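You operate a simulated robot arm through the tools that you are given. There is no shell and no other tool. Be economical: measure what you need, move in short steps, check, and stop when the job is done.

You are at the controls of a simulated two-armed robot. One attempt, no reset.

Task
Hold the red pan on the top of belt one steady with one hand, lift the touch-up tin out of it with the other and set it down on the top of belt one.

It is judged by the outcome, as a careful person would: the job done as asked, and still so three seconds after it is handed in. It fails if anything else is knocked over, pushed out of place, dropped, spilled or broken.

Robot
Two 7-joint arms with two-finger parallel grippers on one trunk, on a base that drives. Base frame: it is fixed to the floor where the robot stands at the start and does not move with it; the origin is under the middle of the robot, x ahead of it, y to its left, z up; the surface under the hand at the start is at about z = 0.8. Units: m, rad, N and s.
The left shoulder is at the start at [0.07, 0.188, 1.14], the right one opposite. With the tool pointing down near the work surface each hand reaches from about 0.32 to 0.8 m from the robot's upright axis, wherever it stands, measured 20 degrees to its own side. Places, roughly: red pan (20x17x5 cm) [0.5, 0, 0.8]; top of belt one [0.6, -0.2, 0.8]. Payload 3.91 kg a hand.
Tool frame (each hand has its own): the origin (TCP) lies between the finger pads and is the grasp point; the fingertips stand 0.03 m ahead of it; z points along the fingers, y is the line along which they close. Largest opening 0.11 m; finger width 0.02, thickness 0.01; the body of the gripper, 0.048 by 0.112 m, starts 0.055 m behind the TCP.
Orientation is that of the tool frame in the base frame, as a unit quaternion [x, y, z, w]. With the fingers straight down and closing along the base's y, the tool's x points along the base's -x, its y along +y and its z along -z.

Tools
- The arms move only by the tool apply_moves. It takes "left_series", "right_series" or both (then of equal length, played together; a hand with none holds still); each is a list of rows, each a list of 3 entries, a list of its own where there are three numbers: the opening, from 0 (shut) to 1 (fully open), then the shift along the tool's x, y, z in m, then the turn, a rotation vector about the tool's x, y, z in rad. In form: [[hand, [x, y, z], [wx, wy, wz]], ...]. A call has 1 to 20 rows; each row shifts and turns the commanded pose from where the row before left it, along the tool's axes as they then stand. Each row takes 0.2 s and may step no farther than 0.05 m and 0.15 rad from the row before; otherwise, or with a gripper value out of range, the whole call is refused. A pose out of reach is approached as far as the arm can. The call stops where the force on the tool passes 40 N (or 10 N more than at its start, if that is more) or the arm is blocked; 0.2 s more then pass. Each finger travels about 0.072 m/s and halts on what it meets, pressing with about 25 N; the grip force reading is that of the motor and also rises with nothing between the fingers. The clock runs only during rows and for 0.2 s after the last one: add rows that do not move to give the fingers time. It gives the time, the measured TCP pose, the force on the tool (base axes), the opening and the grip force at its end, in the units of the frame above (readings bear some noise), with the torque about the TCP (base axes, N m) and any sound that the robot's microphone picked up.
- Cameras (640 x 400 px; columns grow to the right, rows downward): "scene" is now at [0.1281, 0.0095, 1.3521]; the picture's right is [0.11, -0.99, -0.00], its down [-0.72, -0.08, -0.69] and it looks along [0.68, 0.08, -0.73] (base axes); focal length 214 px, centre (320, 200). "left" rides on the left gripper at [0.072, -0.017, -0.103] in its tool frame; the picture's right is [0.23, 0.97, 0.00], its down [-0.76, 0.18, -0.62] and it looks along [-0.61, 0.14, 0.78] (tool axes); focal length 222 px, centre (320, 200). "right" rides on the right gripper at [0.072, 0.017, -0.103] in its tool frame; the picture's right is [-0.23, 0.97, 0.00], its down [-0.76, -0.18, -0.62] and it looks along [-0.61, -0.14, 0.78] (tool axes); focal length 222 px, centre (320, 200). There is no depth. A picture from a camera that has moved, and an enlarged one, comes with that camera's place and axes in the base frame and with its lens.
- camera(camera): a new picture of that camera. It takes no simulated time.
- move_column(by): slides the trunk up (or, below 0, down) by that many m; the arms and the scene camera ride with it, the base frame stays. It gives what a move gives, with no picture.
- roll_base(legs): drives the robot by 1 to 6 legs, each [ahead, turn to the left] in m and rad, along the robot's own axes; the way and the turn of a leg run together, so that a leg with both is an arc; at most 1.5 m and 3.142 rad a leg. The arms and the cameras ride along, it lands a little off, and it stops where it bumps. It gives what a move gives.
- turn_head(pan, tilt): turns the head with the scene camera to pan (to the left, within 1.501 rad either way) and tilt (down, from -0.506 to 1.204), counted from straight ahead of the robot. It gives what a move gives.
- enlarge(camera, box): a new picture of the part [left, top, right, bottom] of that camera's present view, enlarged. It takes no simulated time.
- finish_job(): hands the job in; it is judged then, once.

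Work in short steps. Places have to be worked out from the pictures, the camera data and where the tool is seen: move nearer, look again, correct. Check each grasp and each placing, and mend what went wrong. You have 120 turns and 108 pictures in all, those below and enlarged ones among them. Open the grippers and draw the arms clear of the work before you hand the job in, unless the task says otherwise; then end with one line.

The tools are called as name(argument=value, ...) on one line, values as JSON. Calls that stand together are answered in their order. apply_moves: Moves the arms, as the interface text tells. Its arguments: {"type":"object","properties":{"left_series":{"type":"array","items":{"type":"array"}},"right_series":{"type":"array","items":{"type":"array"}}},"required":[]} The other tools are called the same way: move_column (by) slides the trunk up or down; roll_base (legs) drives the base; turn_head (pan, tilt) turns the head that bears the scene camera; camera (camera) takes a picture; enlarge (camera, box) takes an enlarged picture of a part of a camera's view; finish_job () hands the job in.

At the start:

```text
time_s: 0.0
left_position: [0.6127, 0.1103, 1.0499]
left_tcp_rot: [0.0, 1.0, 0.0, -0.001]
left_force: [0.7, -0.2, 0.2]
left_torque: [-0.01, -0.02, -0.02]
left_gripper_width: 0.11
left_grip_force: 0.1
right_position: [0.3881, -0.2422, 1.2076]
right_tcp_rot: [0.0, 1.0, 0.0, 0.0]
right_force: [-0.4, 1.0, 0.0]
right_torque: [0.02, -0.01, 0.01]
right_gripper_width: 0.1101
right_grip_force: 0.0
trunk travel left (down, up): [-0.65, 0.29]
robot x, y, heading: [0.0021, 0.0002, 0.003]
head pan, tilt: [0.11, 0.815]
```

scene: 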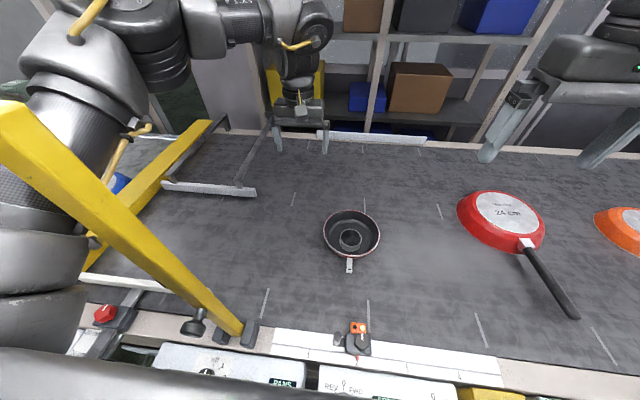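
right: 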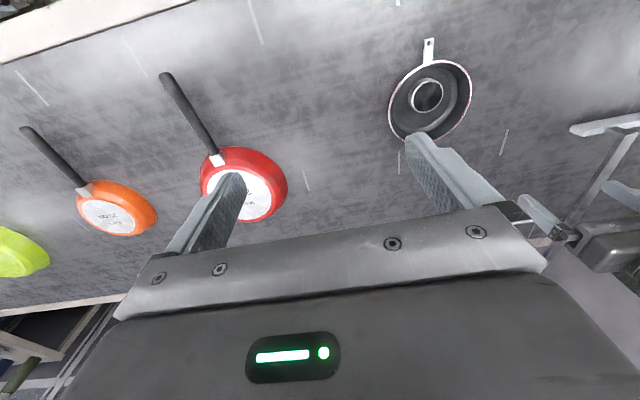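
left: 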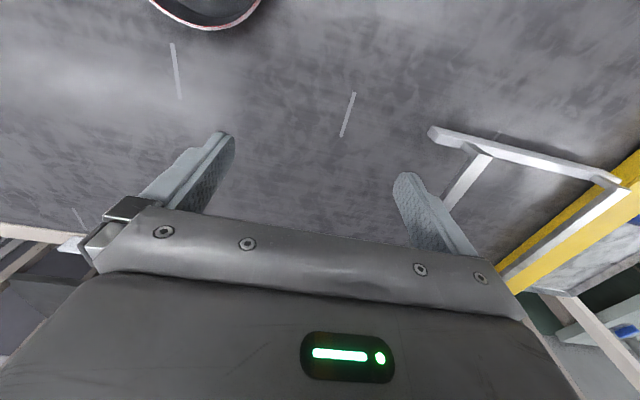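

I'll look closely at the small pan with the tin inside.

enlarge(camera="scene", box=[290, 190, 410, 290])

enlarge(camera="right", box=[360, 20, 500, 160])

```text
4.00 times, centred on (350, 240) of scene
camera zoom: at [0.1281, 0.0095, 1.3521], right [0.11, -0.99, 0.0], down [-0.72, -0.08, -0.69], along [0.68, 0.08, -0.73], focal length 858 px, centre (200, 40)
```

zoom: 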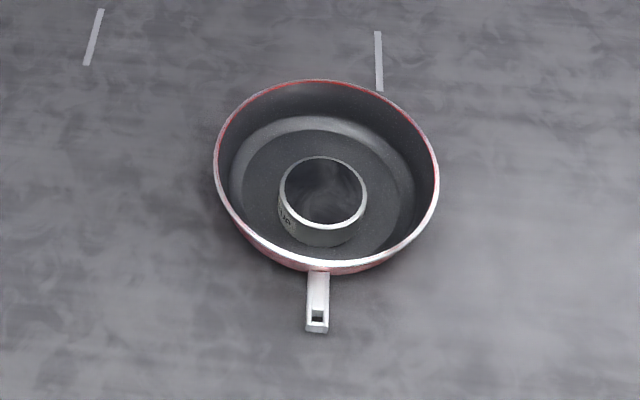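

```text
2.86 times, centred on (430, 90) of right
camera zoom: at [0.3146, -0.2243, 1.311], right [0.23, 0.97, 0.0], down [0.76, -0.18, 0.62], along [0.61, -0.14, -0.78], focal length 635 px, centre (6, 514)
```

zoom: 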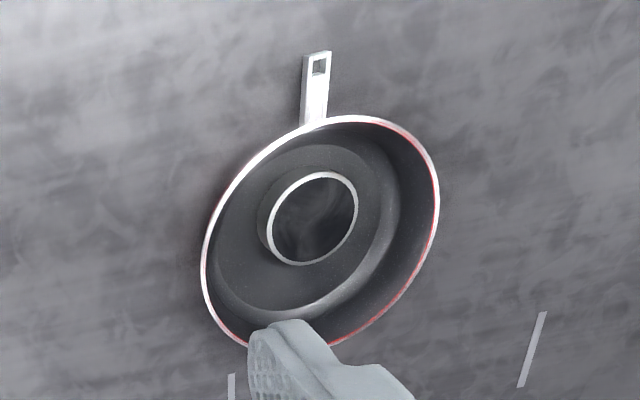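

Tin rim is at about (0.477, -0.039, 0.832), pan centre at about (0.485, -0.037), rim z≈0.843, and the handle stub spans x 0.368–0.405. I'll check the yellow frame near the left arm.

turn_head(pan=0.7, tilt=0.6)

camera(camera="scene")

```text
time_s: 1.0
left_position: [0.6132, 0.1107, 1.05]
left_tcp_rot: [-0.001, 1.0, 0.0, 0.0]
left_force: [0.1, 0.1, -1.0]
left_torque: [0.01, 0.0, -0.01]
left_gripper_width: 0.1098
left_grip_force: 0.2
right_position: [0.3882, -0.2408, 1.2068]
right_tcp_rot: [0.0, 1.0, 0.0, -0.001]
right_force: [0.7, 0.0, 0.1]
right_torque: [-0.03, 0.0, 0.0]
right_gripper_width: 0.1098
right_grip_force: 0.1
trunk travel left (down, up): [-0.65, 0.29]
robot x, y, heading: [0.0021, 0.0031, -0.002]
head pan, tilt: [0.7, 0.6]
```

```text
102 pictures are left
camera scene: at [0.1163, 0.0576, 1.3701], right [0.64, -0.77, 0.0], down [-0.43, -0.36, -0.82], along [0.63, 0.53, -0.57], focal length 214 px, centre (320, 200)
```

scene: 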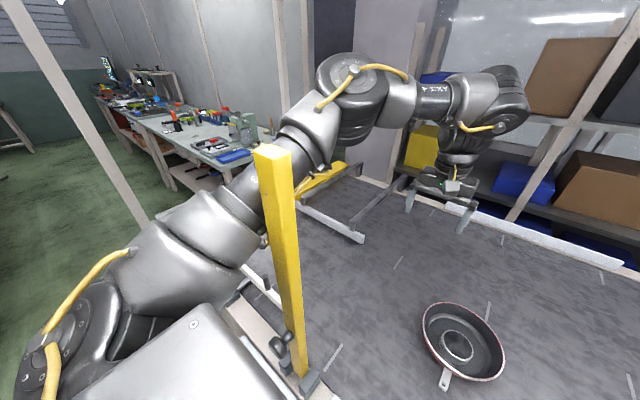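

The yellow post stands at about (0.21, 0.185), top z≈1.31, right next to the left upper arm. I'll raise the trunk so that the left arm is above it, then look again.

move_column(by=0.2)

camera(camera="scene")

```text
time_s: 3.2
left_position: [0.6112, 0.1104, 1.2496]
left_tcp_rot: [0.0, 1.0, 0.0, 0.0]
left_force: [-0.9, 0.0, -0.8]
left_torque: [0.01, -0.02, 0.03]
left_gripper_width: 0.1101
left_grip_force: 0.1
right_position: [0.3879, -0.2414, 1.4083]
right_tcp_rot: [0.001, 1.0, 0.0, 0.0]
right_force: [0.8, -0.5, -0.4]
right_torque: [0.01, 0.01, -0.03]
right_gripper_width: 0.1099
right_grip_force: 0.0
trunk travel left (down, up): [-0.85, 0.09]
robot x, y, heading: [0.0006, -0.0009, -0.003]
head pan, tilt: [0.7, 0.6]
```

```text
101 pictures are left
camera scene: at [0.1164, 0.0576, 1.5701], right [0.64, -0.76, 0.0], down [-0.43, -0.36, -0.82], along [0.63, 0.53, -0.57], focal length 214 px, centre (320, 200)
```

scene: 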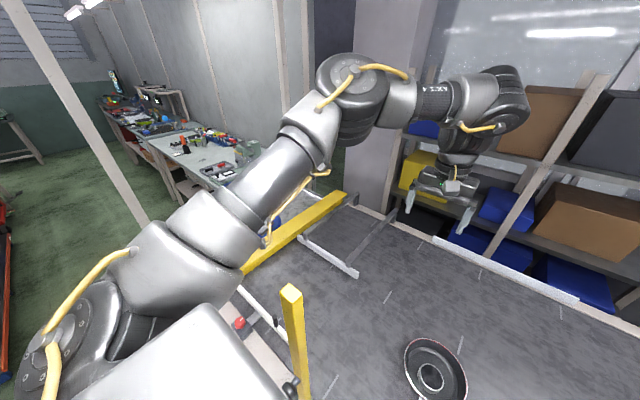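

The arm is moving clear of the post (top ≈1.32). I'll raise the rest of the way, then look at the working area.

move_column(by=0.08)

turn_head(pan=0.2, tilt=0.95)

camera(camera="scene")

```text
time_s: 4.3
left_position: [0.6122, 0.1102, 1.3294]
left_tcp_rot: [0.0, 1.0, 0.0, 0.0]
left_force: [-0.3, 0.0, 1.0]
left_torque: [-0.02, 0.03, 0.0]
left_gripper_width: 0.11
left_grip_force: 0.3
right_position: [0.3885, -0.2425, 1.4882]
right_tcp_rot: [0.0, 1.0, 0.001, 0.0]
right_force: [-0.8, -0.4, -0.5]
right_torque: [0.0, 0.01, 0.0]
right_gripper_width: 0.11
right_grip_force: 0.1
trunk travel left (down, up): [-0.93, 0.01]
robot x, y, heading: [-0.0019, 0.0035, 0.003]
head pan, tilt: [0.7, 0.6]
```

```text
time_s: 5.3
left_position: [0.6138, 0.1106, 1.331]
left_tcp_rot: [0.0, 1.0, 0.0, 0.0]
left_force: [1.2, -0.5, 0.4]
left_torque: [0.02, 0.02, 0.0]
left_gripper_width: 0.1099
left_grip_force: 0.0
right_position: [0.3879, -0.242, 1.4875]
right_tcp_rot: [0.001, 1.0, 0.0, 0.0]
right_force: [0.3, -0.2, 0.8]
right_torque: [-0.04, 0.0, -0.01]
right_gripper_width: 0.1097
right_grip_force: 0.0
trunk travel left (down, up): [-0.93, 0.01]
robot x, y, heading: [0.0015, 0.0011, -0.001]
head pan, tilt: [0.201, 0.949]
```

```text
100 pictures are left
camera scene: at [0.12, 0.0153, 1.6218], right [0.2, -0.98, 0.0], down [-0.8, -0.16, -0.58], along [0.57, 0.12, -0.81], focal length 214 px, centre (320, 200)
```

scene: 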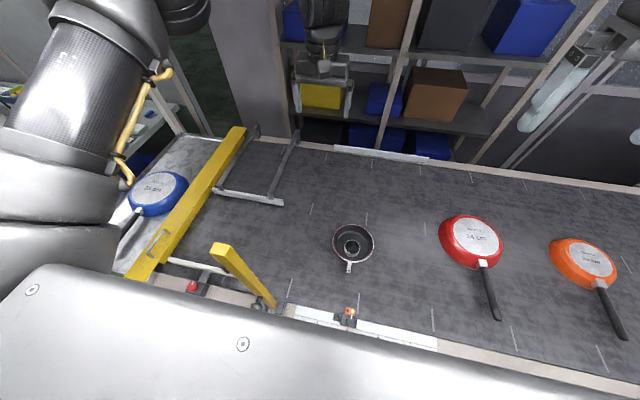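

The raised view is clear. I'll lower the right hand toward the handle, staying offset for now.

apply_moves(right_series=[[0.6, [0.001, 0.015, 0.04], [0, 0, 0]], [0.6, [0.001, 0.015, 0.04], [0, 0, 0]], [0.6, [0.001, 0.015, 0.04], [0, 0, 0]], [0.6, [0.001, 0.015, 0.04], [0, 0, 0]], [0.6, [0.001, 0.015, 0.04], [0, 0, 0]], [0.6, [0.001, 0.015, 0.04], [0, 0, 0]], [0.6, [0.001, 0.015, 0.04], [0, 0, 0]], [0.6, [0.001, 0.015, 0.04], [0, 0, 0]], [0.6, [0.001, 0.015, 0.04], [0, 0, 0]], [0.6, [0.001, 0.015, 0.04], [0, 0, 0]], [0.6, [0.001, 0.015, 0.04], [0, 0, 0]], [0.6, [0, 0.015, 0.02], [0, 0, 0]]])

camera(camera="scene")

camera(camera="right")

```text
time_s: 7.9
left_position: [0.613, 0.1091, 1.3299]
left_tcp_rot: [0.0, 1.0, 0.0, 0.0]
left_force: [0.2, 0.6, -0.1]
left_torque: [0.01, -0.01, -0.01]
left_gripper_width: 0.11
left_grip_force: 0.1
right_position: [0.4048, -0.254, 1.4099]
right_tcp_rot: [0.001, 1.0, -0.001, 0.0]
right_force: [0.0, -1.2, -0.4]
right_torque: [-0.01, 0.0, 0.02]
right_gripper_width: 0.066
right_grip_force: 0.1
right hand out of reach, approached as far as the arm can: row 1, 2, 3, 4, 5, 6, 7, 8, 9, 10, 11, 12
trunk travel left (down, up): [-0.93, 0.01]
robot x, y, heading: [0.0003, 0.0016, -0.001]
head pan, tilt: [0.201, 0.949]
```

```text
99 pictures are left
camera scene: at [0.1206, 0.0143, 1.6217], right [0.2, -0.98, 0.0], down [-0.8, -0.16, -0.58], along [0.57, 0.12, -0.81], focal length 214 px, centre (320, 200)
```

scene: 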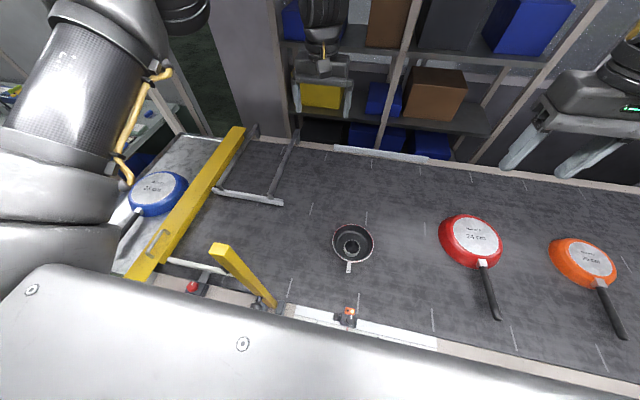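

```text
98 pictures are left
camera right: at [0.3306, -0.2354, 1.5134], right [0.23, 0.97, 0.0], down [0.76, -0.18, 0.62], along [0.61, -0.14, -0.78], focal length 222 px, centre (320, 200)
```

right: 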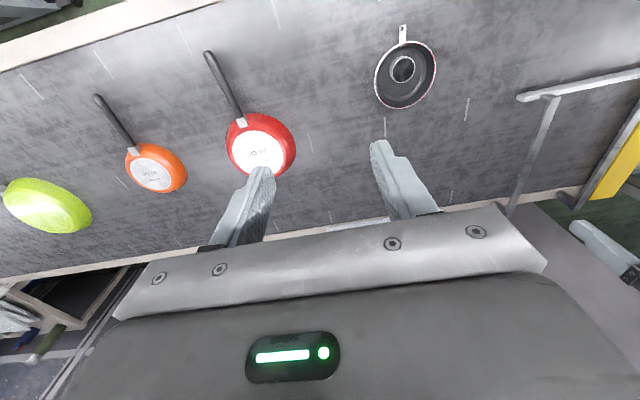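

The right hand folded too close in. I'll move it outward first, then down.

apply_moves(right_series=[[0.6, [-0.04, 0, 0], [0, 0, 0]], [0.6, [-0.04, 0, 0.0], [0, 0, 0]], [0.6, [-0.04, 0, 0.02], [0, 0, 0]], [0.6, [-0.02, 0, 0.04], [0, 0, 0]], [0.6, [0, 0, 0.04], [0, 0, 0]]])

```text
time_s: 9.1
left_position: [0.6148, 0.108, 1.3297]
left_tcp_rot: [-0.001, 1.0, 0.001, -0.001]
left_force: [-0.2, 1.1, -0.4]
left_torque: [0.0, 0.0, -0.01]
left_gripper_width: 0.11
left_grip_force: 0.2
right_position: [0.5425, -0.2524, 1.308]
right_tcp_rot: [0.0, 1.0, 0.002, 0.0]
right_force: [0.1, -0.1, 0.2]
right_torque: [0.02, 0.0, 0.0]
right_gripper_width: 0.0662
right_grip_force: 0.0
trunk travel left (down, up): [-0.93, 0.01]
robot x, y, heading: [-0.0013, 0.0021, 0.001]
head pan, tilt: [0.201, 0.949]
```

That worked. I'll continue down, then inward.

apply_moves(right_series=[[0.6, [0, 0, 0.04], [0, 0, 0]], [0.6, [0, 0, 0.04], [0, 0, 0]], [0.6, [0, 0, 0.04], [0, 0, 0]], [0.6, [0, 0, 0.04], [0, 0, 0]], [0.6, [0.03, 0, 0.04], [0, 0, 0]], [0.6, [0.03, 0, 0.04], [0, 0, 0]], [0.6, [0.03, 0.02, 0.04], [0, 0, 0]], [0.6, [0.03, 0.03, 0.0], [0, 0, 0]], [0.6, [0.02, 0.03, 0.0], [0, 0, 0]]])

camera(camera="right")

camera(camera="scene")

```text
refused: row 7 steps farther than a row can; nothing moved
```

```text
97 pictures are left
camera right: at [0.4696, -0.2339, 1.412], right [0.23, 0.97, 0.0], down [0.76, -0.18, 0.62], along [0.61, -0.14, -0.78], focal length 222 px, centre (320, 200)
```

right: 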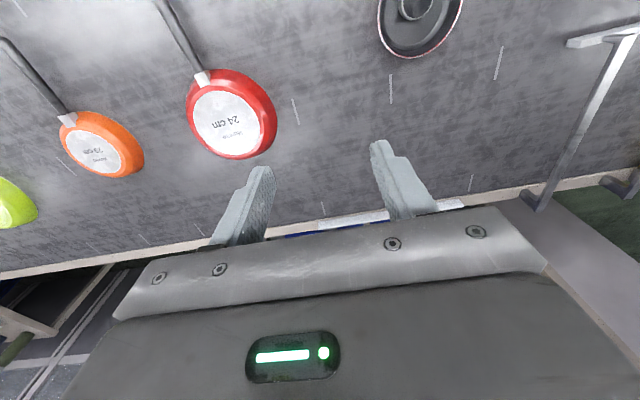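

```text
96 pictures are left
camera scene: at [0.1218, 0.0134, 1.6217], right [0.2, -0.98, 0.0], down [-0.8, -0.16, -0.58], along [0.57, 0.12, -0.81], focal length 214 px, centre (320, 200)
```

scene: 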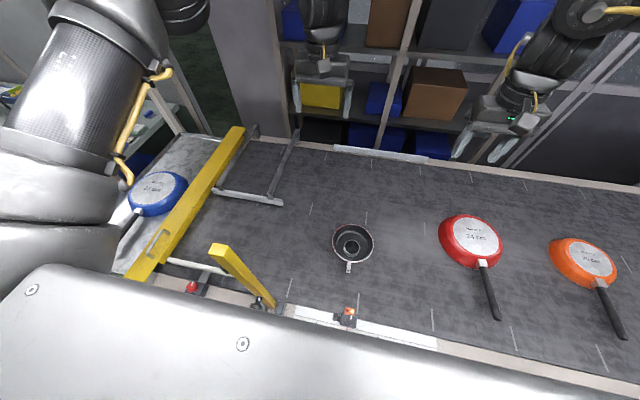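

One row was too long, so I'll resend with smaller steps.

apply_moves(right_series=[[0.6, [0, 0, 0.04], [0, 0, 0]], [0.6, [0, 0, 0.04], [0, 0, 0]], [0.6, [0, 0, 0.04], [0, 0, 0]], [0.6, [0, 0, 0.04], [0, 0, 0]], [0.6, [0.02, 0, 0.04], [0, 0, 0]], [0.6, [0.03, 0, 0.03], [0, 0, 0]], [0.6, [0.03, 0, 0.03], [0, 0, 0]], [0.6, [0.03, 0.02, 0.02], [0, 0, 0]], [0.6, [0.03, 0.03, 0.0], [0, 0, 0]], [0.6, [0.02, 0.03, 0.0], [0, 0, 0]]])

camera(camera="right")

camera(camera="scene")

```text
time_s: 11.3
left_position: [0.6134, 0.1097, 1.3302]
left_tcp_rot: [0.0, 1.0, 0.001, -0.001]
left_force: [0.0, -0.5, 0.2]
left_torque: [0.01, 0.02, -0.03]
left_gripper_width: 0.1097
left_grip_force: 0.1
right_position: [0.4144, -0.1904, 1.006]
right_tcp_rot: [-0.002, 1.0, 0.002, -0.001]
right_force: [0.1, -0.6, -0.3]
right_torque: [0.02, 0.02, 0.0]
right_gripper_width: 0.066
right_grip_force: 0.1
right hand out of reach, approached as far as the arm can: row 9, 10
trunk travel left (down, up): [-0.93, 0.01]
robot x, y, heading: [-0.0001, 0.0012, 0.0]
head pan, tilt: [0.201, 0.949]
```

```text
95 pictures are left
camera right: at [0.3413, -0.174, 1.1092], right [0.23, 0.97, 0.0], down [0.76, -0.18, 0.62], along [0.61, -0.14, -0.78], focal length 222 px, centre (320, 200)
```

right: 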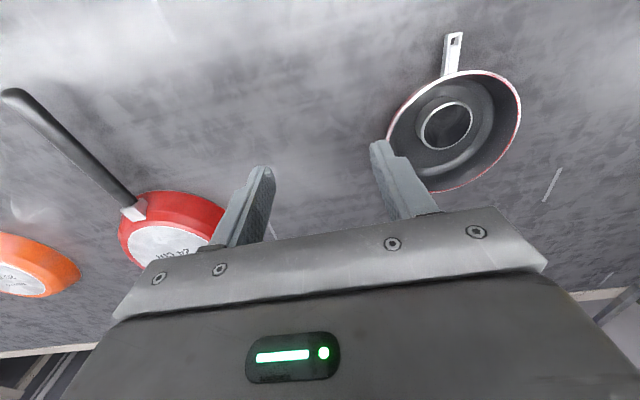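

```text
94 pictures are left
camera scene: at [0.1207, 0.0153, 1.6217], right [0.2, -0.98, 0.0], down [-0.8, -0.16, -0.58], along [0.57, 0.12, -0.81], focal length 214 px, centre (320, 200)
```

scene: 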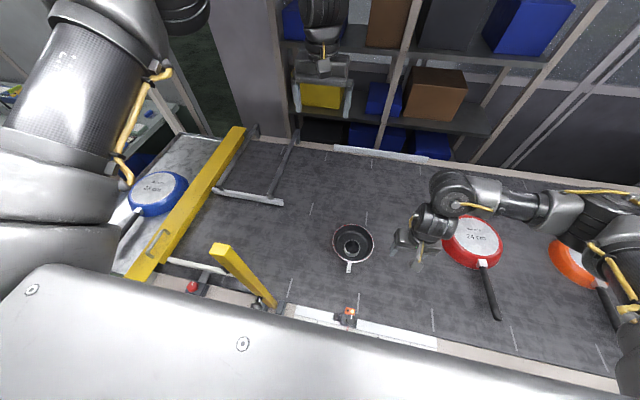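

The inner reach limit stops the right hand about 3 cm short. I'll push the hand out a little and back the base up 0.12 m.

apply_moves(right_series=[[0.6, [-0.04, 0, -0.02], [0, 0, 0]], [0.6, [-0.04, 0, -0.02], [0, 0, 0]]])

roll_base(legs=[[-0.12, 0]])

camera(camera="scene")

camera(camera="right")

```text
time_s: 11.9
left_position: [0.6133, 0.1113, 1.3291]
left_tcp_rot: [0.0, 1.0, 0.0, -0.001]
left_force: [-0.5, 0.0, 0.4]
left_torque: [-0.01, 0.04, 0.0]
left_gripper_width: 0.11
left_grip_force: 0.0
right_position: [0.4965, -0.1932, 1.0468]
right_tcp_rot: [0.001, 1.0, 0.0, -0.001]
right_force: [1.3, -0.5, 0.3]
right_torque: [0.01, 0.01, 0.0]
right_gripper_width: 0.066
right_grip_force: 0.0
trunk travel left (down, up): [-0.93, 0.01]
robot x, y, heading: [-0.0022, 0.003, -0.003]
head pan, tilt: [0.201, 0.949]
```

```text
time_s: 13.1
left_position: [0.5021, 0.1085, 1.327]
left_tcp_rot: [0.001, 1.0, -0.001, -0.003]
left_force: [-0.4, -0.4, 0.1]
left_torque: [0.0, -0.01, 0.01]
left_gripper_width: 0.1103
left_grip_force: 0.1
right_position: [0.3814, -0.1947, 1.0448]
right_tcp_rot: [0.001, 1.0, -0.001, -0.004]
right_force: [-0.3, -0.1, 0.5]
right_torque: [0.0, 0.0, 0.01]
right_gripper_width: 0.0659
right_grip_force: 0.1
trunk travel left (down, up): [-0.93, 0.01]
robot x, y, heading: [-0.1223, 0.0014, -0.006]
head pan, tilt: [0.201, 0.949]
```

```text
93 pictures are left
camera scene: at [0.013, 0.0153, 1.6213], right [0.2, -0.98, 0.0], down [-0.8, -0.16, -0.58], along [0.56, 0.11, -0.82], focal length 214 px, centre (320, 200)
```

scene: 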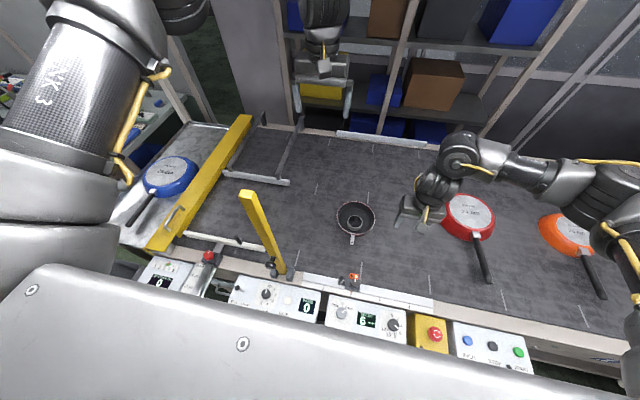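

```text
92 pictures are left
camera right: at [0.3092, -0.1767, 1.1478], right [0.23, 0.97, 0.0], down [0.77, -0.18, 0.62], along [0.6, -0.14, -0.79], focal length 222 px, centre (320, 200)
```

right: 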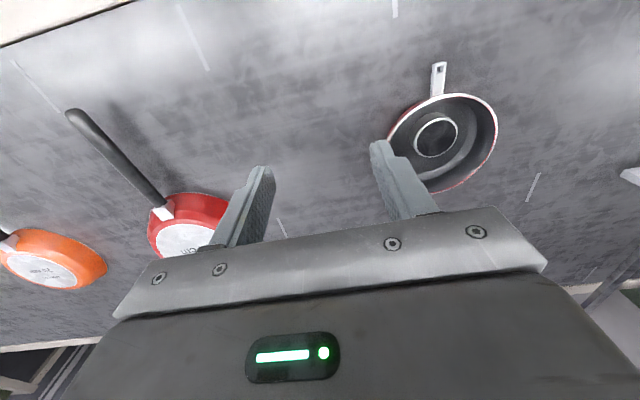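

The base is back and there is room now. I'll bring the right hand over the handle at about z 0.93.

apply_moves(right_series=[[0.6, [0, 0.04, 0], [0, 0, 0]], [0.6, [0, 0.04, 0.0], [0, 0, 0]], [0.6, [0, 0.04, 0.02], [0, 0, 0]], [0.5, [0, 0.037, 0.03], [0, 0, 0]], [0.5, [0, 0, 0.04], [0, 0, 0]], [0.5, [0, 0, 0.025], [0, 0, 0]]])

camera(camera="right")

camera(camera="left")

camera(camera="scene")

```text
time_s: 14.5
left_position: [0.4908, 0.1082, 1.3291]
left_tcp_rot: [0.002, 1.0, 0.001, 0.0]
left_force: [-1.2, 0.1, 1.0]
left_torque: [-0.01, -0.01, -0.01]
left_gripper_width: 0.1103
left_grip_force: 0.1
right_position: [0.3775, -0.0446, 0.9364]
right_tcp_rot: [0.002, 1.0, -0.001, 0.0]
right_force: [-0.4, -0.7, -0.8]
right_torque: [0.04, 0.03, -0.02]
right_gripper_width: 0.055
right_grip_force: 0.0
trunk travel left (down, up): [-0.93, 0.01]
robot x, y, heading: [-0.1202, 0.0005, -0.003]
head pan, tilt: [0.201, 0.949]
```

```text
91 pictures are left
camera right: at [0.3035, -0.0259, 1.0387], right [0.23, 0.97, 0.0], down [0.76, -0.18, 0.62], along [0.61, -0.14, -0.78], focal length 222 px, centre (320, 200)
```

right: 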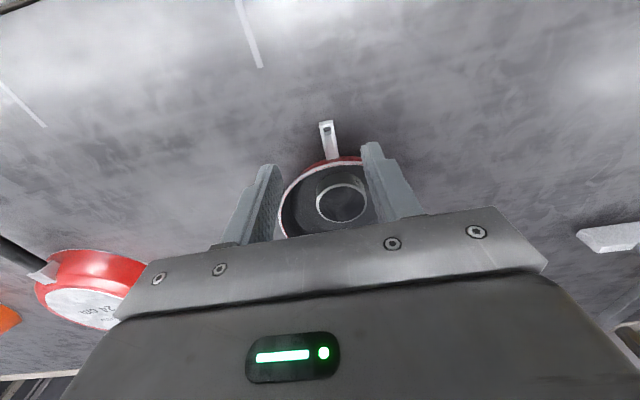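

```text
90 pictures are left
camera left: at [0.4201, 0.0905, 1.4337], right [-0.22, 0.97, 0.0], down [0.76, 0.17, 0.62], along [0.61, 0.14, -0.78], focal length 222 px, centre (320, 200)
```

left: 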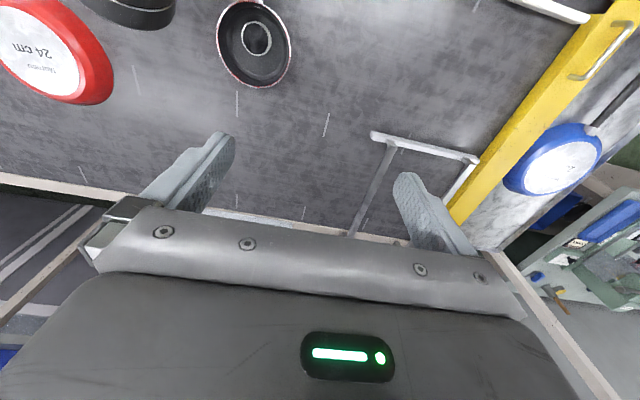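

```text
89 pictures are left
camera scene: at [0.0005, 0.0137, 1.6218], right [0.2, -0.98, 0.0], down [-0.8, -0.16, -0.58], along [0.57, 0.12, -0.81], focal length 214 px, centre (320, 200)
```

scene: 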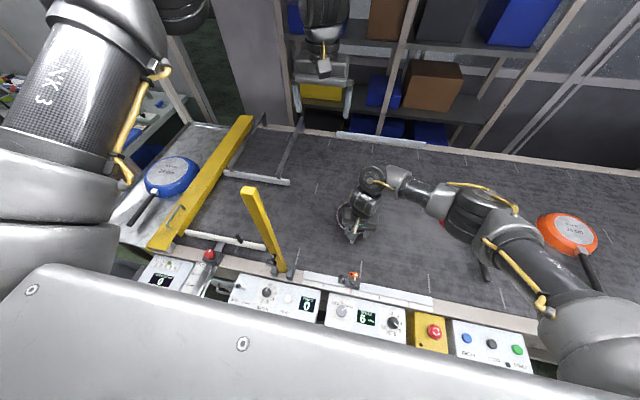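

The handle centre is at about (0.385, -0.038). I'll tilt the right hand back 0.25 rad for clearance, shift 7 mm left, and descend to z≈0.86.

apply_moves(right_series=[[0.4, [-0.006, 0.007, 0], [0, -0.125, 0]], [0.4, [0, 0, 0.0], [0, -0.125, 0]], [0.4, [0.0062, 0, 0.0242], [0, 0, 0]], [0.4, [0.0062, 0, 0.0242], [0, 0, 0]], [0.4, [0.005, 0, 0.0194], [0, 0, 0]], [0.4, [0, 0, 0], [0, 0, 0]]])

camera(camera="right")

```text
time_s: 15.9
left_position: [0.4912, 0.1085, 1.3309]
left_tcp_rot: [0.002, 1.0, 0.0, 0.001]
left_force: [-0.1, 0.3, -0.3]
left_torque: [-0.01, -0.01, 0.02]
left_gripper_width: 0.1097
left_grip_force: 0.0
right_position: [0.3789, -0.031, 0.8609]
right_tcp_rot: [0.001, 0.992, 0.0, 0.125]
right_force: [1.1, 0.9, 0.0]
right_torque: [0.01, -0.03, 0.02]
right_gripper_width: 0.0442
right_grip_force: 0.1
trunk travel left (down, up): [-0.93, 0.01]
robot x, y, heading: [-0.1187, 0.0013, -0.002]
head pan, tilt: [0.201, 0.949]
```

```text
88 pictures are left
camera right: at [0.282, -0.0138, 0.9436], right [0.22, 0.97, 0.06], down [0.58, -0.18, 0.79], along [0.78, -0.14, -0.61], focal length 222 px, centre (320, 200)
```

right: 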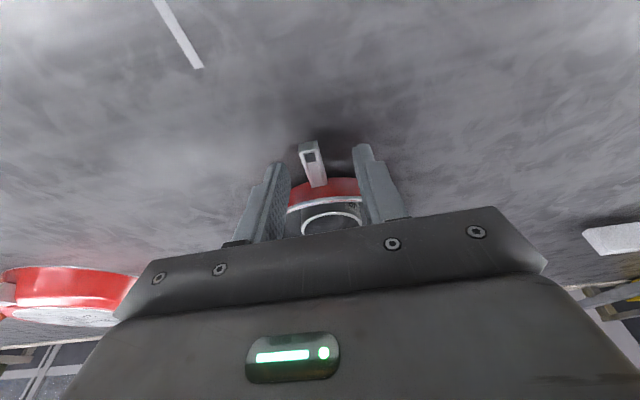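

Checking the alignment up close.

enlarge(camera="right", box=[230, 120, 420, 240])

```text
3.33 times, centred on (325, 180) of right
camera zoom: at [0.282, -0.0138, 0.9436], right [0.22, 0.97, 0.06], down [0.58, -0.18, 0.79], along [0.78, -0.14, -0.61], focal length 740 px, centre (303, 267)
```

zoom: 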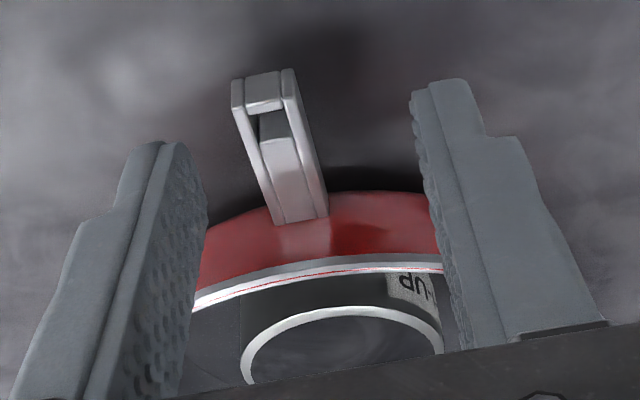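

The handle sits at about z 0.83, y≈-0.034, between the fingers. I'll descend 25 mm with a 3 mm shift and look again.

apply_moves(right_series=[[0.4, [0.003, -0.003, 0.0121], [0, 0, 0]], [0.4, [0.0031, 0, 0.0121], [0, 0, 0]], [0.4, [0, 0, 0], [0, 0, 0]]])

enlarge(camera="right", box=[230, 120, 420, 240])

```text
time_s: 16.7
left_position: [0.4927, 0.1087, 1.3312]
left_tcp_rot: [0.002, 1.0, 0.001, 0.0]
left_force: [0.4, 0.0, -0.7]
left_torque: [-0.01, -0.02, -0.01]
left_gripper_width: 0.1098
left_grip_force: 0.0
right_position: [0.381, -0.0342, 0.8362]
right_tcp_rot: [0.002, 0.992, 0.0, 0.125]
right_force: [0.6, -0.2, 0.9]
right_torque: [-0.01, 0.02, -0.02]
right_gripper_width: 0.0441
right_grip_force: 0.0
trunk travel left (down, up): [-0.93, 0.01]
robot x, y, heading: [-0.1214, 0.0009, -0.004]
head pan, tilt: [0.201, 0.949]
```

```text
3.33 times, centred on (325, 180) of right
camera zoom: at [0.2836, -0.0167, 0.9187], right [0.22, 0.97, 0.06], down [0.58, -0.18, 0.79], along [0.78, -0.14, -0.61], focal length 740 px, centre (303, 267)
```

zoom: 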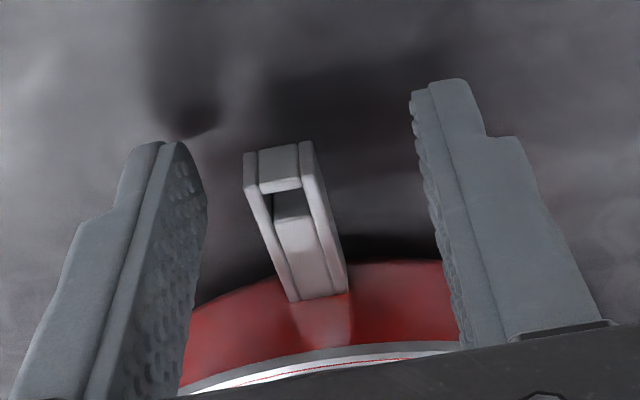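

It is centred. Closing on the handle.

apply_moves(right_series=[[0.25, [0, 0, 0], [0, 0, 0]], [0.15, [0, 0, 0], [0, 0, 0]], [0.0, [0, 0, 0], [0, 0, 0]], [0.0, [0, 0, 0], [0, 0, 0]], [0.0, [0, 0, 0], [0, 0, 0]]])

enlarge(camera="right", box=[230, 120, 420, 240])

camera(camera="left")

```text
time_s: 17.9
left_position: [0.4919, 0.1073, 1.3295]
left_tcp_rot: [0.002, 1.0, 0.0, 0.0]
left_force: [-0.2, 0.3, 0.2]
left_torque: [0.0, 0.05, 0.03]
left_gripper_width: 0.1099
left_grip_force: 0.0
right_position: [0.38, -0.0358, 0.8367]
right_tcp_rot: [0.001, 0.992, 0.0, 0.126]
right_force: [-1.0, -4.1, 0.1]
right_torque: [-0.11, -0.01, -0.39]
right_gripper_width: 0.0139
right_grip_force: 25.2
trunk travel left (down, up): [-0.93, 0.01]
robot x, y, heading: [-0.122, 0.0001, -0.005]
head pan, tilt: [0.201, 0.949]
```

```text
3.33 times, centred on (325, 180) of right
camera zoom: at [0.2833, -0.0177, 0.9187], right [0.22, 0.97, 0.06], down [0.58, -0.18, 0.79], along [0.78, -0.14, -0.61], focal length 740 px, centre (303, 267)
```

zoom: 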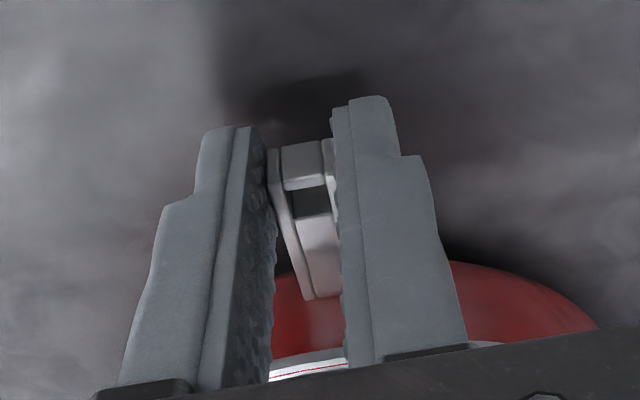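

```text
84 pictures are left
camera left: at [0.4201, 0.0913, 1.4336], right [-0.22, 0.97, 0.0], down [0.76, 0.18, 0.62], along [0.61, 0.14, -0.78], focal length 222 px, centre (320, 200)
```

left: 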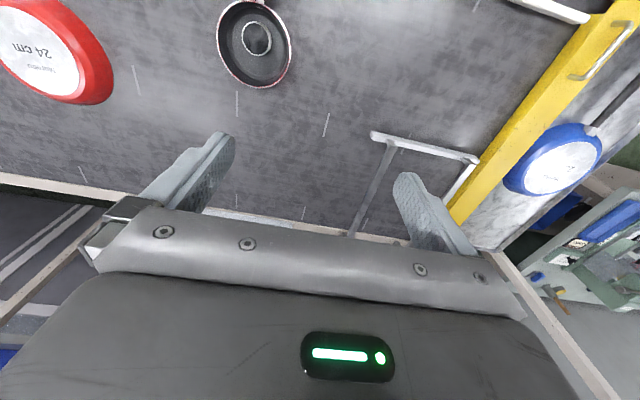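

The handle is gripped (14 mm, 25 N). Now I'll lower the left hand at a safe offset, x≈0.57, y≈0.1, watching the arm against the post.

apply_moves(left_series=[[0.9, [-0.03, 0, 0.03], [0, 0, 0]], [0.9, [-0.03, 0, 0.03], [0, 0, 0]], [0.9, [-0.02, 0, 0.03], [0, 0, 0]], [0.9, [0, 0, 0.04], [0, 0, 0]], [0.9, [0, 0, 0.04], [0, 0, 0]]])

turn_head(pan=0.5, tilt=0.85)

camera(camera="scene")

```text
time_s: 19.1
left_position: [0.5696, 0.1118, 1.1619]
left_tcp_rot: [0.001, 1.0, 0.0, 0.001]
left_force: [-1.1, 0.9, -0.8]
left_torque: [0.02, 0.01, -0.04]
left_gripper_width: 0.0992
left_grip_force: 0.1
right_position: [0.379, -0.0342, 0.8363]
right_tcp_rot: [0.001, 0.992, 0.001, 0.126]
right_force: [-2.3, 0.6, -0.5]
right_torque: [0.03, 0.13, 0.06]
right_gripper_width: 0.0137
right_grip_force: 25.0
trunk travel left (down, up): [-0.93, 0.01]
robot x, y, heading: [-0.1198, 0.0008, -0.004]
head pan, tilt: [0.201, 0.949]
```

```text
time_s: 19.9
left_position: [0.5693, 0.1105, 1.1623]
left_tcp_rot: [0.001, 1.0, -0.001, 0.001]
left_force: [-0.4, 0.3, -0.3]
left_torque: [0.05, -0.04, 0.04]
left_gripper_width: 0.0988
left_grip_force: 0.1
right_position: [0.38, -0.0362, 0.8372]
right_tcp_rot: [0.002, 0.992, 0.0, 0.125]
right_force: [-2.8, 0.1, 0.1]
right_torque: [-0.01, 0.1, -0.07]
right_gripper_width: 0.0135
right_grip_force: 24.9
trunk travel left (down, up): [-0.93, 0.01]
robot x, y, heading: [-0.1222, 0.0018, -0.004]
head pan, tilt: [0.499, 0.85]
```

```text
83 pictures are left
camera scene: at [-0.0021, 0.038, 1.6292], right [0.48, -0.88, 0.0], down [-0.66, -0.36, -0.66], along [0.58, 0.31, -0.75], focal length 214 px, centre (320, 200)
```

scene: 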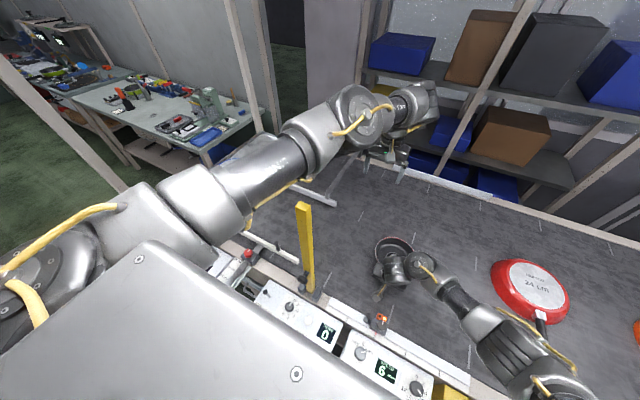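

The left arm stays clear of the post. I'll continue down to z≈1.0 while tilting the left hand forward 0.4 rad.

apply_moves(left_series=[[0.9, [0, 0, 0.04], [0, 0, 0]], [0.9, [0, 0, 0.04], [0, 0, 0]], [0.9, [0, 0, 0.04], [0, 0, 0]], [0.9, [0, -0.02, 0.0], [0, 0.134, 0]], [0.9, [0, -0.02, 0], [0, 0.133, 0]], [0.9, [0, 0, 0], [0, 0.133, 0]]])

camera(camera="scene")

camera(camera="left")

```text
time_s: 21.3
left_position: [0.4375, 0.0187, 1.0722]
left_tcp_rot: [0.001, 0.98, 0.001, -0.199]
left_force: [1.0, 0.6, -0.1]
left_torque: [-0.03, -0.01, -0.02]
left_gripper_width: 0.0989
left_grip_force: 0.0
left hand out of reach, approached as far as the arm can: row 3, 4, 5, 6
right_position: [0.3805, -0.0361, 0.8362]
right_tcp_rot: [0.002, 0.992, -0.002, 0.125]
right_force: [-3.9, -2.0, -0.2]
right_torque: [0.01, -0.29, -0.26]
right_gripper_width: 0.0136
right_grip_force: 25.1
trunk travel left (down, up): [-0.93, 0.01]
robot x, y, heading: [-0.1171, -0.0003, -0.001]
head pan, tilt: [0.499, 0.85]
```

```text
82 pictures are left
camera scene: at [-0.0024, 0.0393, 1.6292], right [0.48, -0.88, 0.0], down [-0.66, -0.36, -0.66], along [0.58, 0.31, -0.75], focal length 214 px, centre (320, 200)
```

scene: 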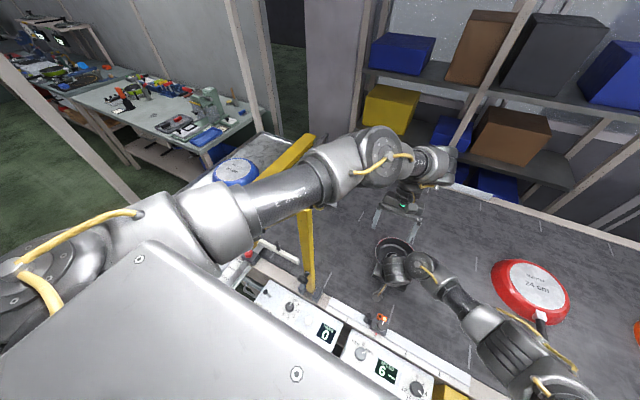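

```text
81 pictures are left
camera left: at [0.4115, 0.0018, 1.1957], right [-0.21, 0.97, 0.09], down [0.94, 0.18, 0.28], along [0.25, 0.14, -0.96], focal length 222 px, centre (320, 200)
```

left: 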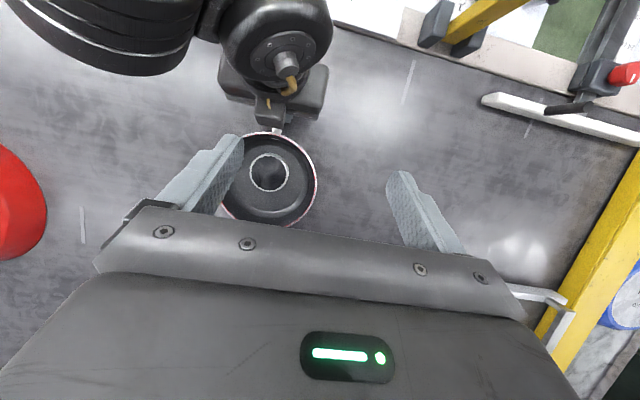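

The left arm is at full stretch with the trunk raised, and its upper arm passes right over the post. That isn't workable, so I'll release the handle, lift both arms high, and move the base to the right so the left arm is clear of the post.

apply_moves(left_series=[[0.9, [0, 0, -0.03], [0, -0.133, 0]], [0.9, [0, 0, -0.03], [0, -0.133, 0]], [0.9, [0, 0, -0.03], [0, -0.133, 0]], [0.9, [0, 0.02, -0.04], [0, 0, 0]], [0.9, [0, 0.02, -0.04], [0, 0, 0]], [0.9, [0, 0.02, -0.04], [0, 0, 0]], [0.9, [0, 0.02, -0.04], [0, 0, 0]]], right_series=[[0.2, [0, 0, 0], [0, 0, 0]], [0.3, [0, 0, 0], [0, 0, 0]], [0.4, [0, 0, 0], [0, 0, 0]], [0.4, [0, 0, 0], [0, 0, 0]], [0.4, [-0.005, 0, -0.02], [0, 0, 0]], [0.4, [-0.01, 0, -0.04], [0, 0, 0]], [0.4, [-0.01, 0, -0.04], [0, 0, 0]]])

camera(camera="scene")

```text
time_s: 22.9
left_position: [0.4596, 0.0993, 1.3191]
left_tcp_rot: [0.001, 1.0, -0.002, 0.001]
left_force: [-0.2, 0.5, 0.1]
left_torque: [-0.02, -0.05, 0.03]
left_gripper_width: 0.0991
left_grip_force: 0.1
right_position: [0.3773, -0.0343, 0.9413]
right_tcp_rot: [-0.002, 0.992, -0.001, 0.126]
right_force: [-0.9, 0.5, 0.3]
right_torque: [-0.03, -0.06, -0.03]
right_gripper_width: 0.0439
right_grip_force: 0.0
trunk travel left (down, up): [-0.93, 0.01]
robot x, y, heading: [-0.1154, 0.0019, -0.005]
head pan, tilt: [0.499, 0.85]
```

```text
80 pictures are left
camera scene: at [-0.007, 0.0425, 1.6295], right [0.48, -0.88, 0.0], down [-0.66, -0.36, -0.66], along [0.58, 0.31, -0.75], focal length 214 px, centre (320, 200)
```

scene: 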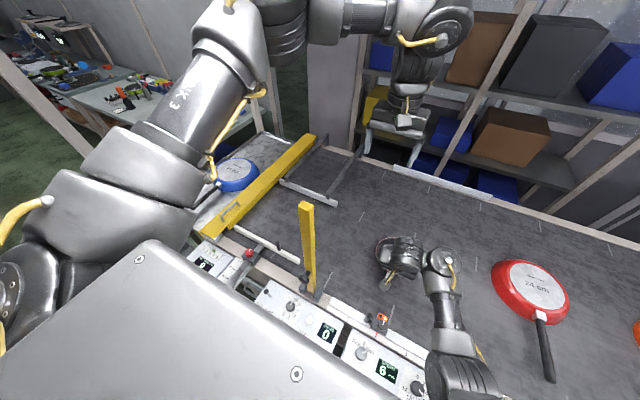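

Both hands are free and the pan is undisturbed. I'll raise the right hand further to the right.

apply_moves(right_series=[[0.4, [0, 0, -0.04], [0, 0.125, 0]], [0.4, [0, -0.02, -0.04], [0, 0.125, 0]], [0.4, [0, -0.025, -0.04], [0, 0, 0]], [0.4, [0, -0.025, -0.04], [0, 0, 0]], [0.4, [0, -0.025, -0.04], [0, 0, 0]], [0.4, [0, -0.025, -0.04], [0, 0, 0]], [0.4, [0, -0.025, -0.04], [0, 0, 0]], [0.4, [0, -0.025, -0.04], [0, 0, 0]]])

turn_head(pan=-1.4, tilt=0.8)

camera(camera="scene")

```text
time_s: 23.4
left_position: [0.4627, 0.0927, 1.3176]
left_tcp_rot: [0.003, 1.0, 0.001, 0.0]
left_force: [0.3, -0.2, 1.1]
left_torque: [0.04, -0.02, 0.01]
left_gripper_width: 0.0992
left_grip_force: 0.1
right_position: [0.3916, -0.1465, 0.9699]
right_tcp_rot: [0.036, 0.994, -0.085, 0.057]
right_force: [0.5, -0.1, 0.0]
right_torque: [0.0, 0.01, 0.04]
right_gripper_width: 0.044
right_grip_force: 0.1
right hand out of reach, approached as far as the arm can: row 2
trunk travel left (down, up): [-0.93, 0.01]
robot x, y, heading: [-0.1227, -0.0028, -0.004]
head pan, tilt: [0.499, 0.85]
stopped in row 2 (right hand): the arm was blocked; the commanded pose is now the measured one
```

```text
time_s: 25.3
left_position: [0.4634, 0.0945, 1.3174]
left_tcp_rot: [0.001, 1.0, 0.0, 0.0]
left_force: [-0.6, 0.8, 0.7]
left_torque: [0.01, 0.0, 0.01]
left_gripper_width: 0.0991
left_grip_force: 0.0
right_position: [0.3904, -0.1458, 0.9687]
right_tcp_rot: [0.036, 0.994, -0.086, 0.055]
right_force: [-0.1, -0.6, -0.4]
right_torque: [0.01, -0.02, -0.03]
right_gripper_width: 0.044
right_grip_force: 0.0
trunk travel left (down, up): [-0.93, 0.01]
robot x, y, heading: [-0.1198, 0.0035, -0.001]
head pan, tilt: [-1.4, 0.799]
```

```text
79 pictures are left
camera scene: at [-0.0572, -0.0789, 1.6333], right [-0.99, -0.17, 0.0], down [-0.12, 0.71, -0.7], along [0.12, -0.69, -0.72], focal length 214 px, centre (320, 200)
```

scene: 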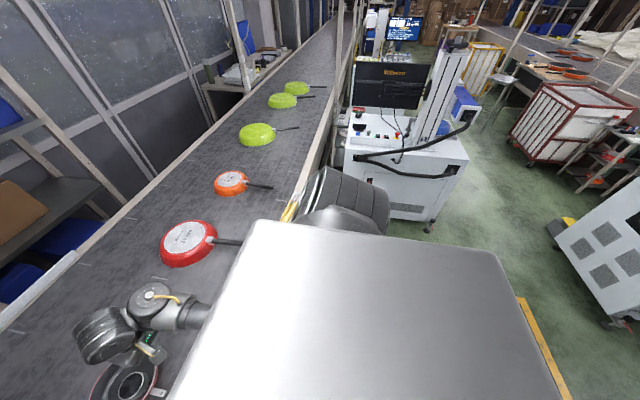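

The fold blocked the right arm again. I'll push it outward (+x) first and then up.

apply_moves(right_series=[[0.4, [-0.03, -0.01, -0.01], [0, 0, 0]], [0.4, [-0.03, -0.01, -0.02], [0, 0, 0]], [0.4, [-0.03, -0.01, -0.03], [0, 0, 0]], [0.4, [-0.02, 0, -0.04], [0, 0, 0]], [0.4, [0, 0, -0.04], [0, 0, 0]], [0.4, [0, 0, -0.04], [0, 0, 0]]])

turn_head(pan=-0.1, tilt=0.85)

camera(camera="scene")

```text
time_s: 26.7
left_position: [0.4651, 0.0964, 1.3172]
left_tcp_rot: [0.001, 1.0, 0.0, 0.0]
left_force: [0.3, -0.4, 0.5]
left_torque: [-0.02, 0.0, -0.02]
left_gripper_width: 0.0991
left_grip_force: 0.0
right_position: [0.4768, -0.1661, 1.0538]
right_tcp_rot: [0.036, 0.994, -0.085, 0.055]
right_force: [-0.1, -0.2, -0.1]
right_torque: [-0.03, 0.0, 0.0]
right_gripper_width: 0.0437
right_grip_force: 0.0
right hand out of reach, approached as far as the arm can: row 4, 5, 6
trunk travel left (down, up): [-0.93, 0.01]
robot x, y, heading: [-0.1201, -0.0018, -0.001]
head pan, tilt: [-1.4, 0.799]
```

```text
time_s: 28.1
left_position: [0.4635, 0.0959, 1.3175]
left_tcp_rot: [0.002, 1.0, 0.0, 0.0]
left_force: [0.2, 0.3, 0.4]
left_torque: [-0.01, 0.0, -0.04]
left_gripper_width: 0.0991
left_grip_force: 0.0
right_position: [0.475, -0.1656, 1.0538]
right_tcp_rot: [0.036, 0.994, -0.084, 0.056]
right_force: [-0.3, -0.4, -0.1]
right_torque: [0.0, 0.02, 0.03]
right_gripper_width: 0.0438
right_grip_force: 0.1
trunk travel left (down, up): [-0.93, 0.01]
robot x, y, heading: [-0.1206, 0.0042, -0.005]
head pan, tilt: [-0.099, 0.85]
```

```text
78 pictures are left
camera scene: at [0.0072, -0.0075, 1.6292], right [-0.1, -0.99, 0.0], down [-0.75, 0.08, -0.66], along [0.66, -0.07, -0.75], focal length 214 px, centre (320, 200)
```

scene: 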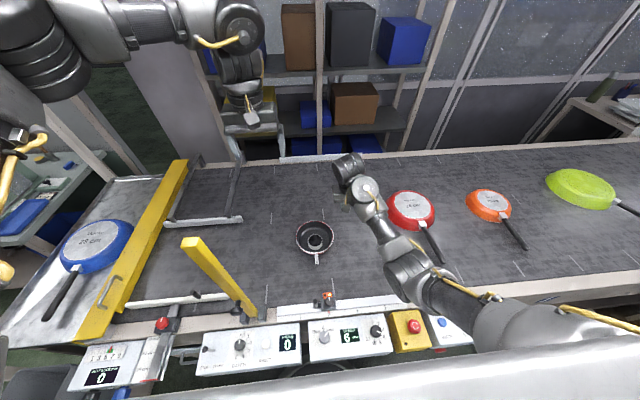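

Right hand at z≈1.05 clears everything but the post. I'll back straight off, turn right, go forward and turn left, ending near (-0.1, -0.2) facing slightly left. First I'll back up.

roll_base(legs=[[-0.33, 0]])

camera(camera="scene")

```text
time_s: 30.3
left_position: [0.1348, 0.0956, 1.3166]
left_tcp_rot: [0.004, 1.0, 0.0, -0.002]
left_force: [0.2, 0.1, 0.3]
left_torque: [0.02, -0.01, -0.03]
left_gripper_width: 0.0989
left_grip_force: 0.0
right_position: [0.1468, -0.1661, 1.0526]
right_tcp_rot: [0.038, 0.994, -0.085, 0.055]
right_force: [-0.2, -0.2, -0.2]
right_torque: [-0.04, -0.02, 0.01]
right_gripper_width: 0.0443
right_grip_force: 0.0
trunk travel left (down, up): [-0.93, 0.01]
robot x, y, heading: [-0.4488, 0.0006, -0.008]
head pan, tilt: [-0.099, 0.85]
```

```text
77 pictures are left
camera scene: at [-0.3211, -0.0058, 1.629], right [-0.11, -0.99, 0.0], down [-0.75, 0.08, -0.66], along [0.65, -0.07, -0.75], focal length 214 px, centre (320, 200)
```

scene: 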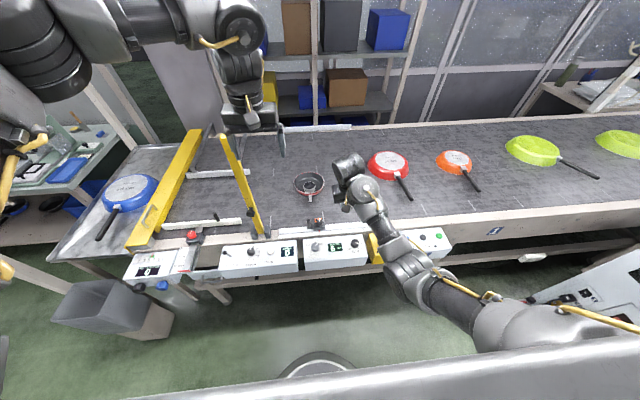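

The floor is free. Turning right 0.6, forward 0.38.

roll_base(legs=[[0, -0.6], [0.38, 0]])

camera(camera="scene")

```text
time_s: 34.4
left_position: [0.3943, -0.4763, 1.318]
left_tcp_rot: [0.303, 0.953, 0.001, 0.0]
left_force: [0.4, 0.1, 0.7]
left_torque: [-0.04, -0.01, 0.02]
left_gripper_width: 0.0992
left_grip_force: 0.0
right_position: [0.255, -0.696, 1.0549]
right_tcp_rot: [0.333, 0.937, -0.097, 0.028]
right_force: [-0.1, -0.5, -0.7]
right_torque: [0.02, -0.03, -0.04]
right_gripper_width: 0.044
right_grip_force: 0.0
trunk travel left (down, up): [-0.93, 0.01]
robot x, y, heading: [-0.1382, -0.2209, -0.612]
head pan, tilt: [-0.099, 0.85]
```

```text
76 pictures are left
camera scene: at [-0.0394, -0.2985, 1.6295], right [-0.66, -0.76, 0.0], down [-0.57, 0.49, -0.66], along [0.5, -0.43, -0.75], focal length 214 px, centre (320, 200)
```

scene: 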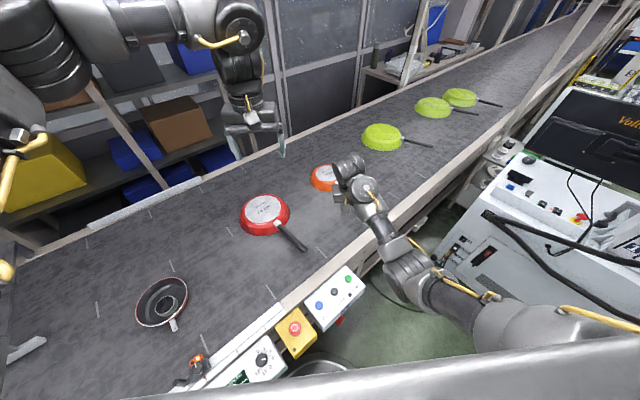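

I need to be a little further right. Forward 0.11 more, then turn left 1.0.

roll_base(legs=[[0.11, 0], [0, 1.0]])

turn_head(pan=0.1, tilt=0.85)

camera(camera="scene")

```text
time_s: 38.2
left_position: [0.4595, 0.0245, 1.3174]
left_tcp_rot: [-0.191, 0.982, 0.0, -0.001]
left_force: [-0.9, 1.2, 0.5]
left_torque: [-0.01, 0.0, -0.01]
left_gripper_width: 0.099
left_grip_force: 0.1
right_position: [0.5693, -0.212, 1.0544]
right_tcp_rot: [-0.157, 0.982, -0.072, 0.07]
right_force: [-0.2, 0.2, 0.2]
right_torque: [-0.01, -0.01, 0.01]
right_gripper_width: 0.0438
right_grip_force: 0.0
trunk travel left (down, up): [-0.93, 0.01]
robot x, y, heading: [-0.042, -0.2835, 0.39]
head pan, tilt: [-0.099, 0.85]
```

```text
time_s: 38.9
left_position: [0.4589, 0.0245, 1.3183]
left_tcp_rot: [-0.192, 0.981, 0.0, -0.001]
left_force: [0.4, 0.5, -0.1]
left_torque: [-0.01, -0.01, -0.02]
left_gripper_width: 0.0989
left_grip_force: 0.0
right_position: [0.5699, -0.2117, 1.0545]
right_tcp_rot: [-0.158, 0.982, -0.073, 0.071]
right_force: [-0.8, -0.4, -0.6]
right_torque: [0.01, -0.02, -0.01]
right_gripper_width: 0.044
right_grip_force: 0.1
trunk travel left (down, up): [-0.93, 0.01]
robot x, y, heading: [-0.0451, -0.2842, 0.387]
head pan, tilt: [0.099, 0.85]
```

```text
75 pictures are left
camera scene: at [0.0697, -0.2286, 1.6293], right [0.47, -0.89, 0.0], down [-0.66, -0.35, -0.66], along [0.58, 0.31, -0.75], focal length 214 px, centre (320, 200)
```

scene: 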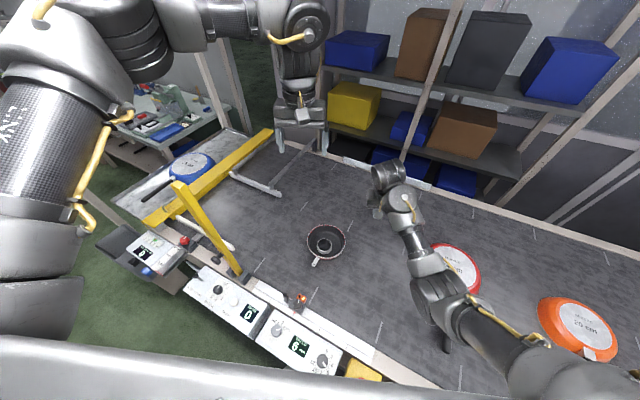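

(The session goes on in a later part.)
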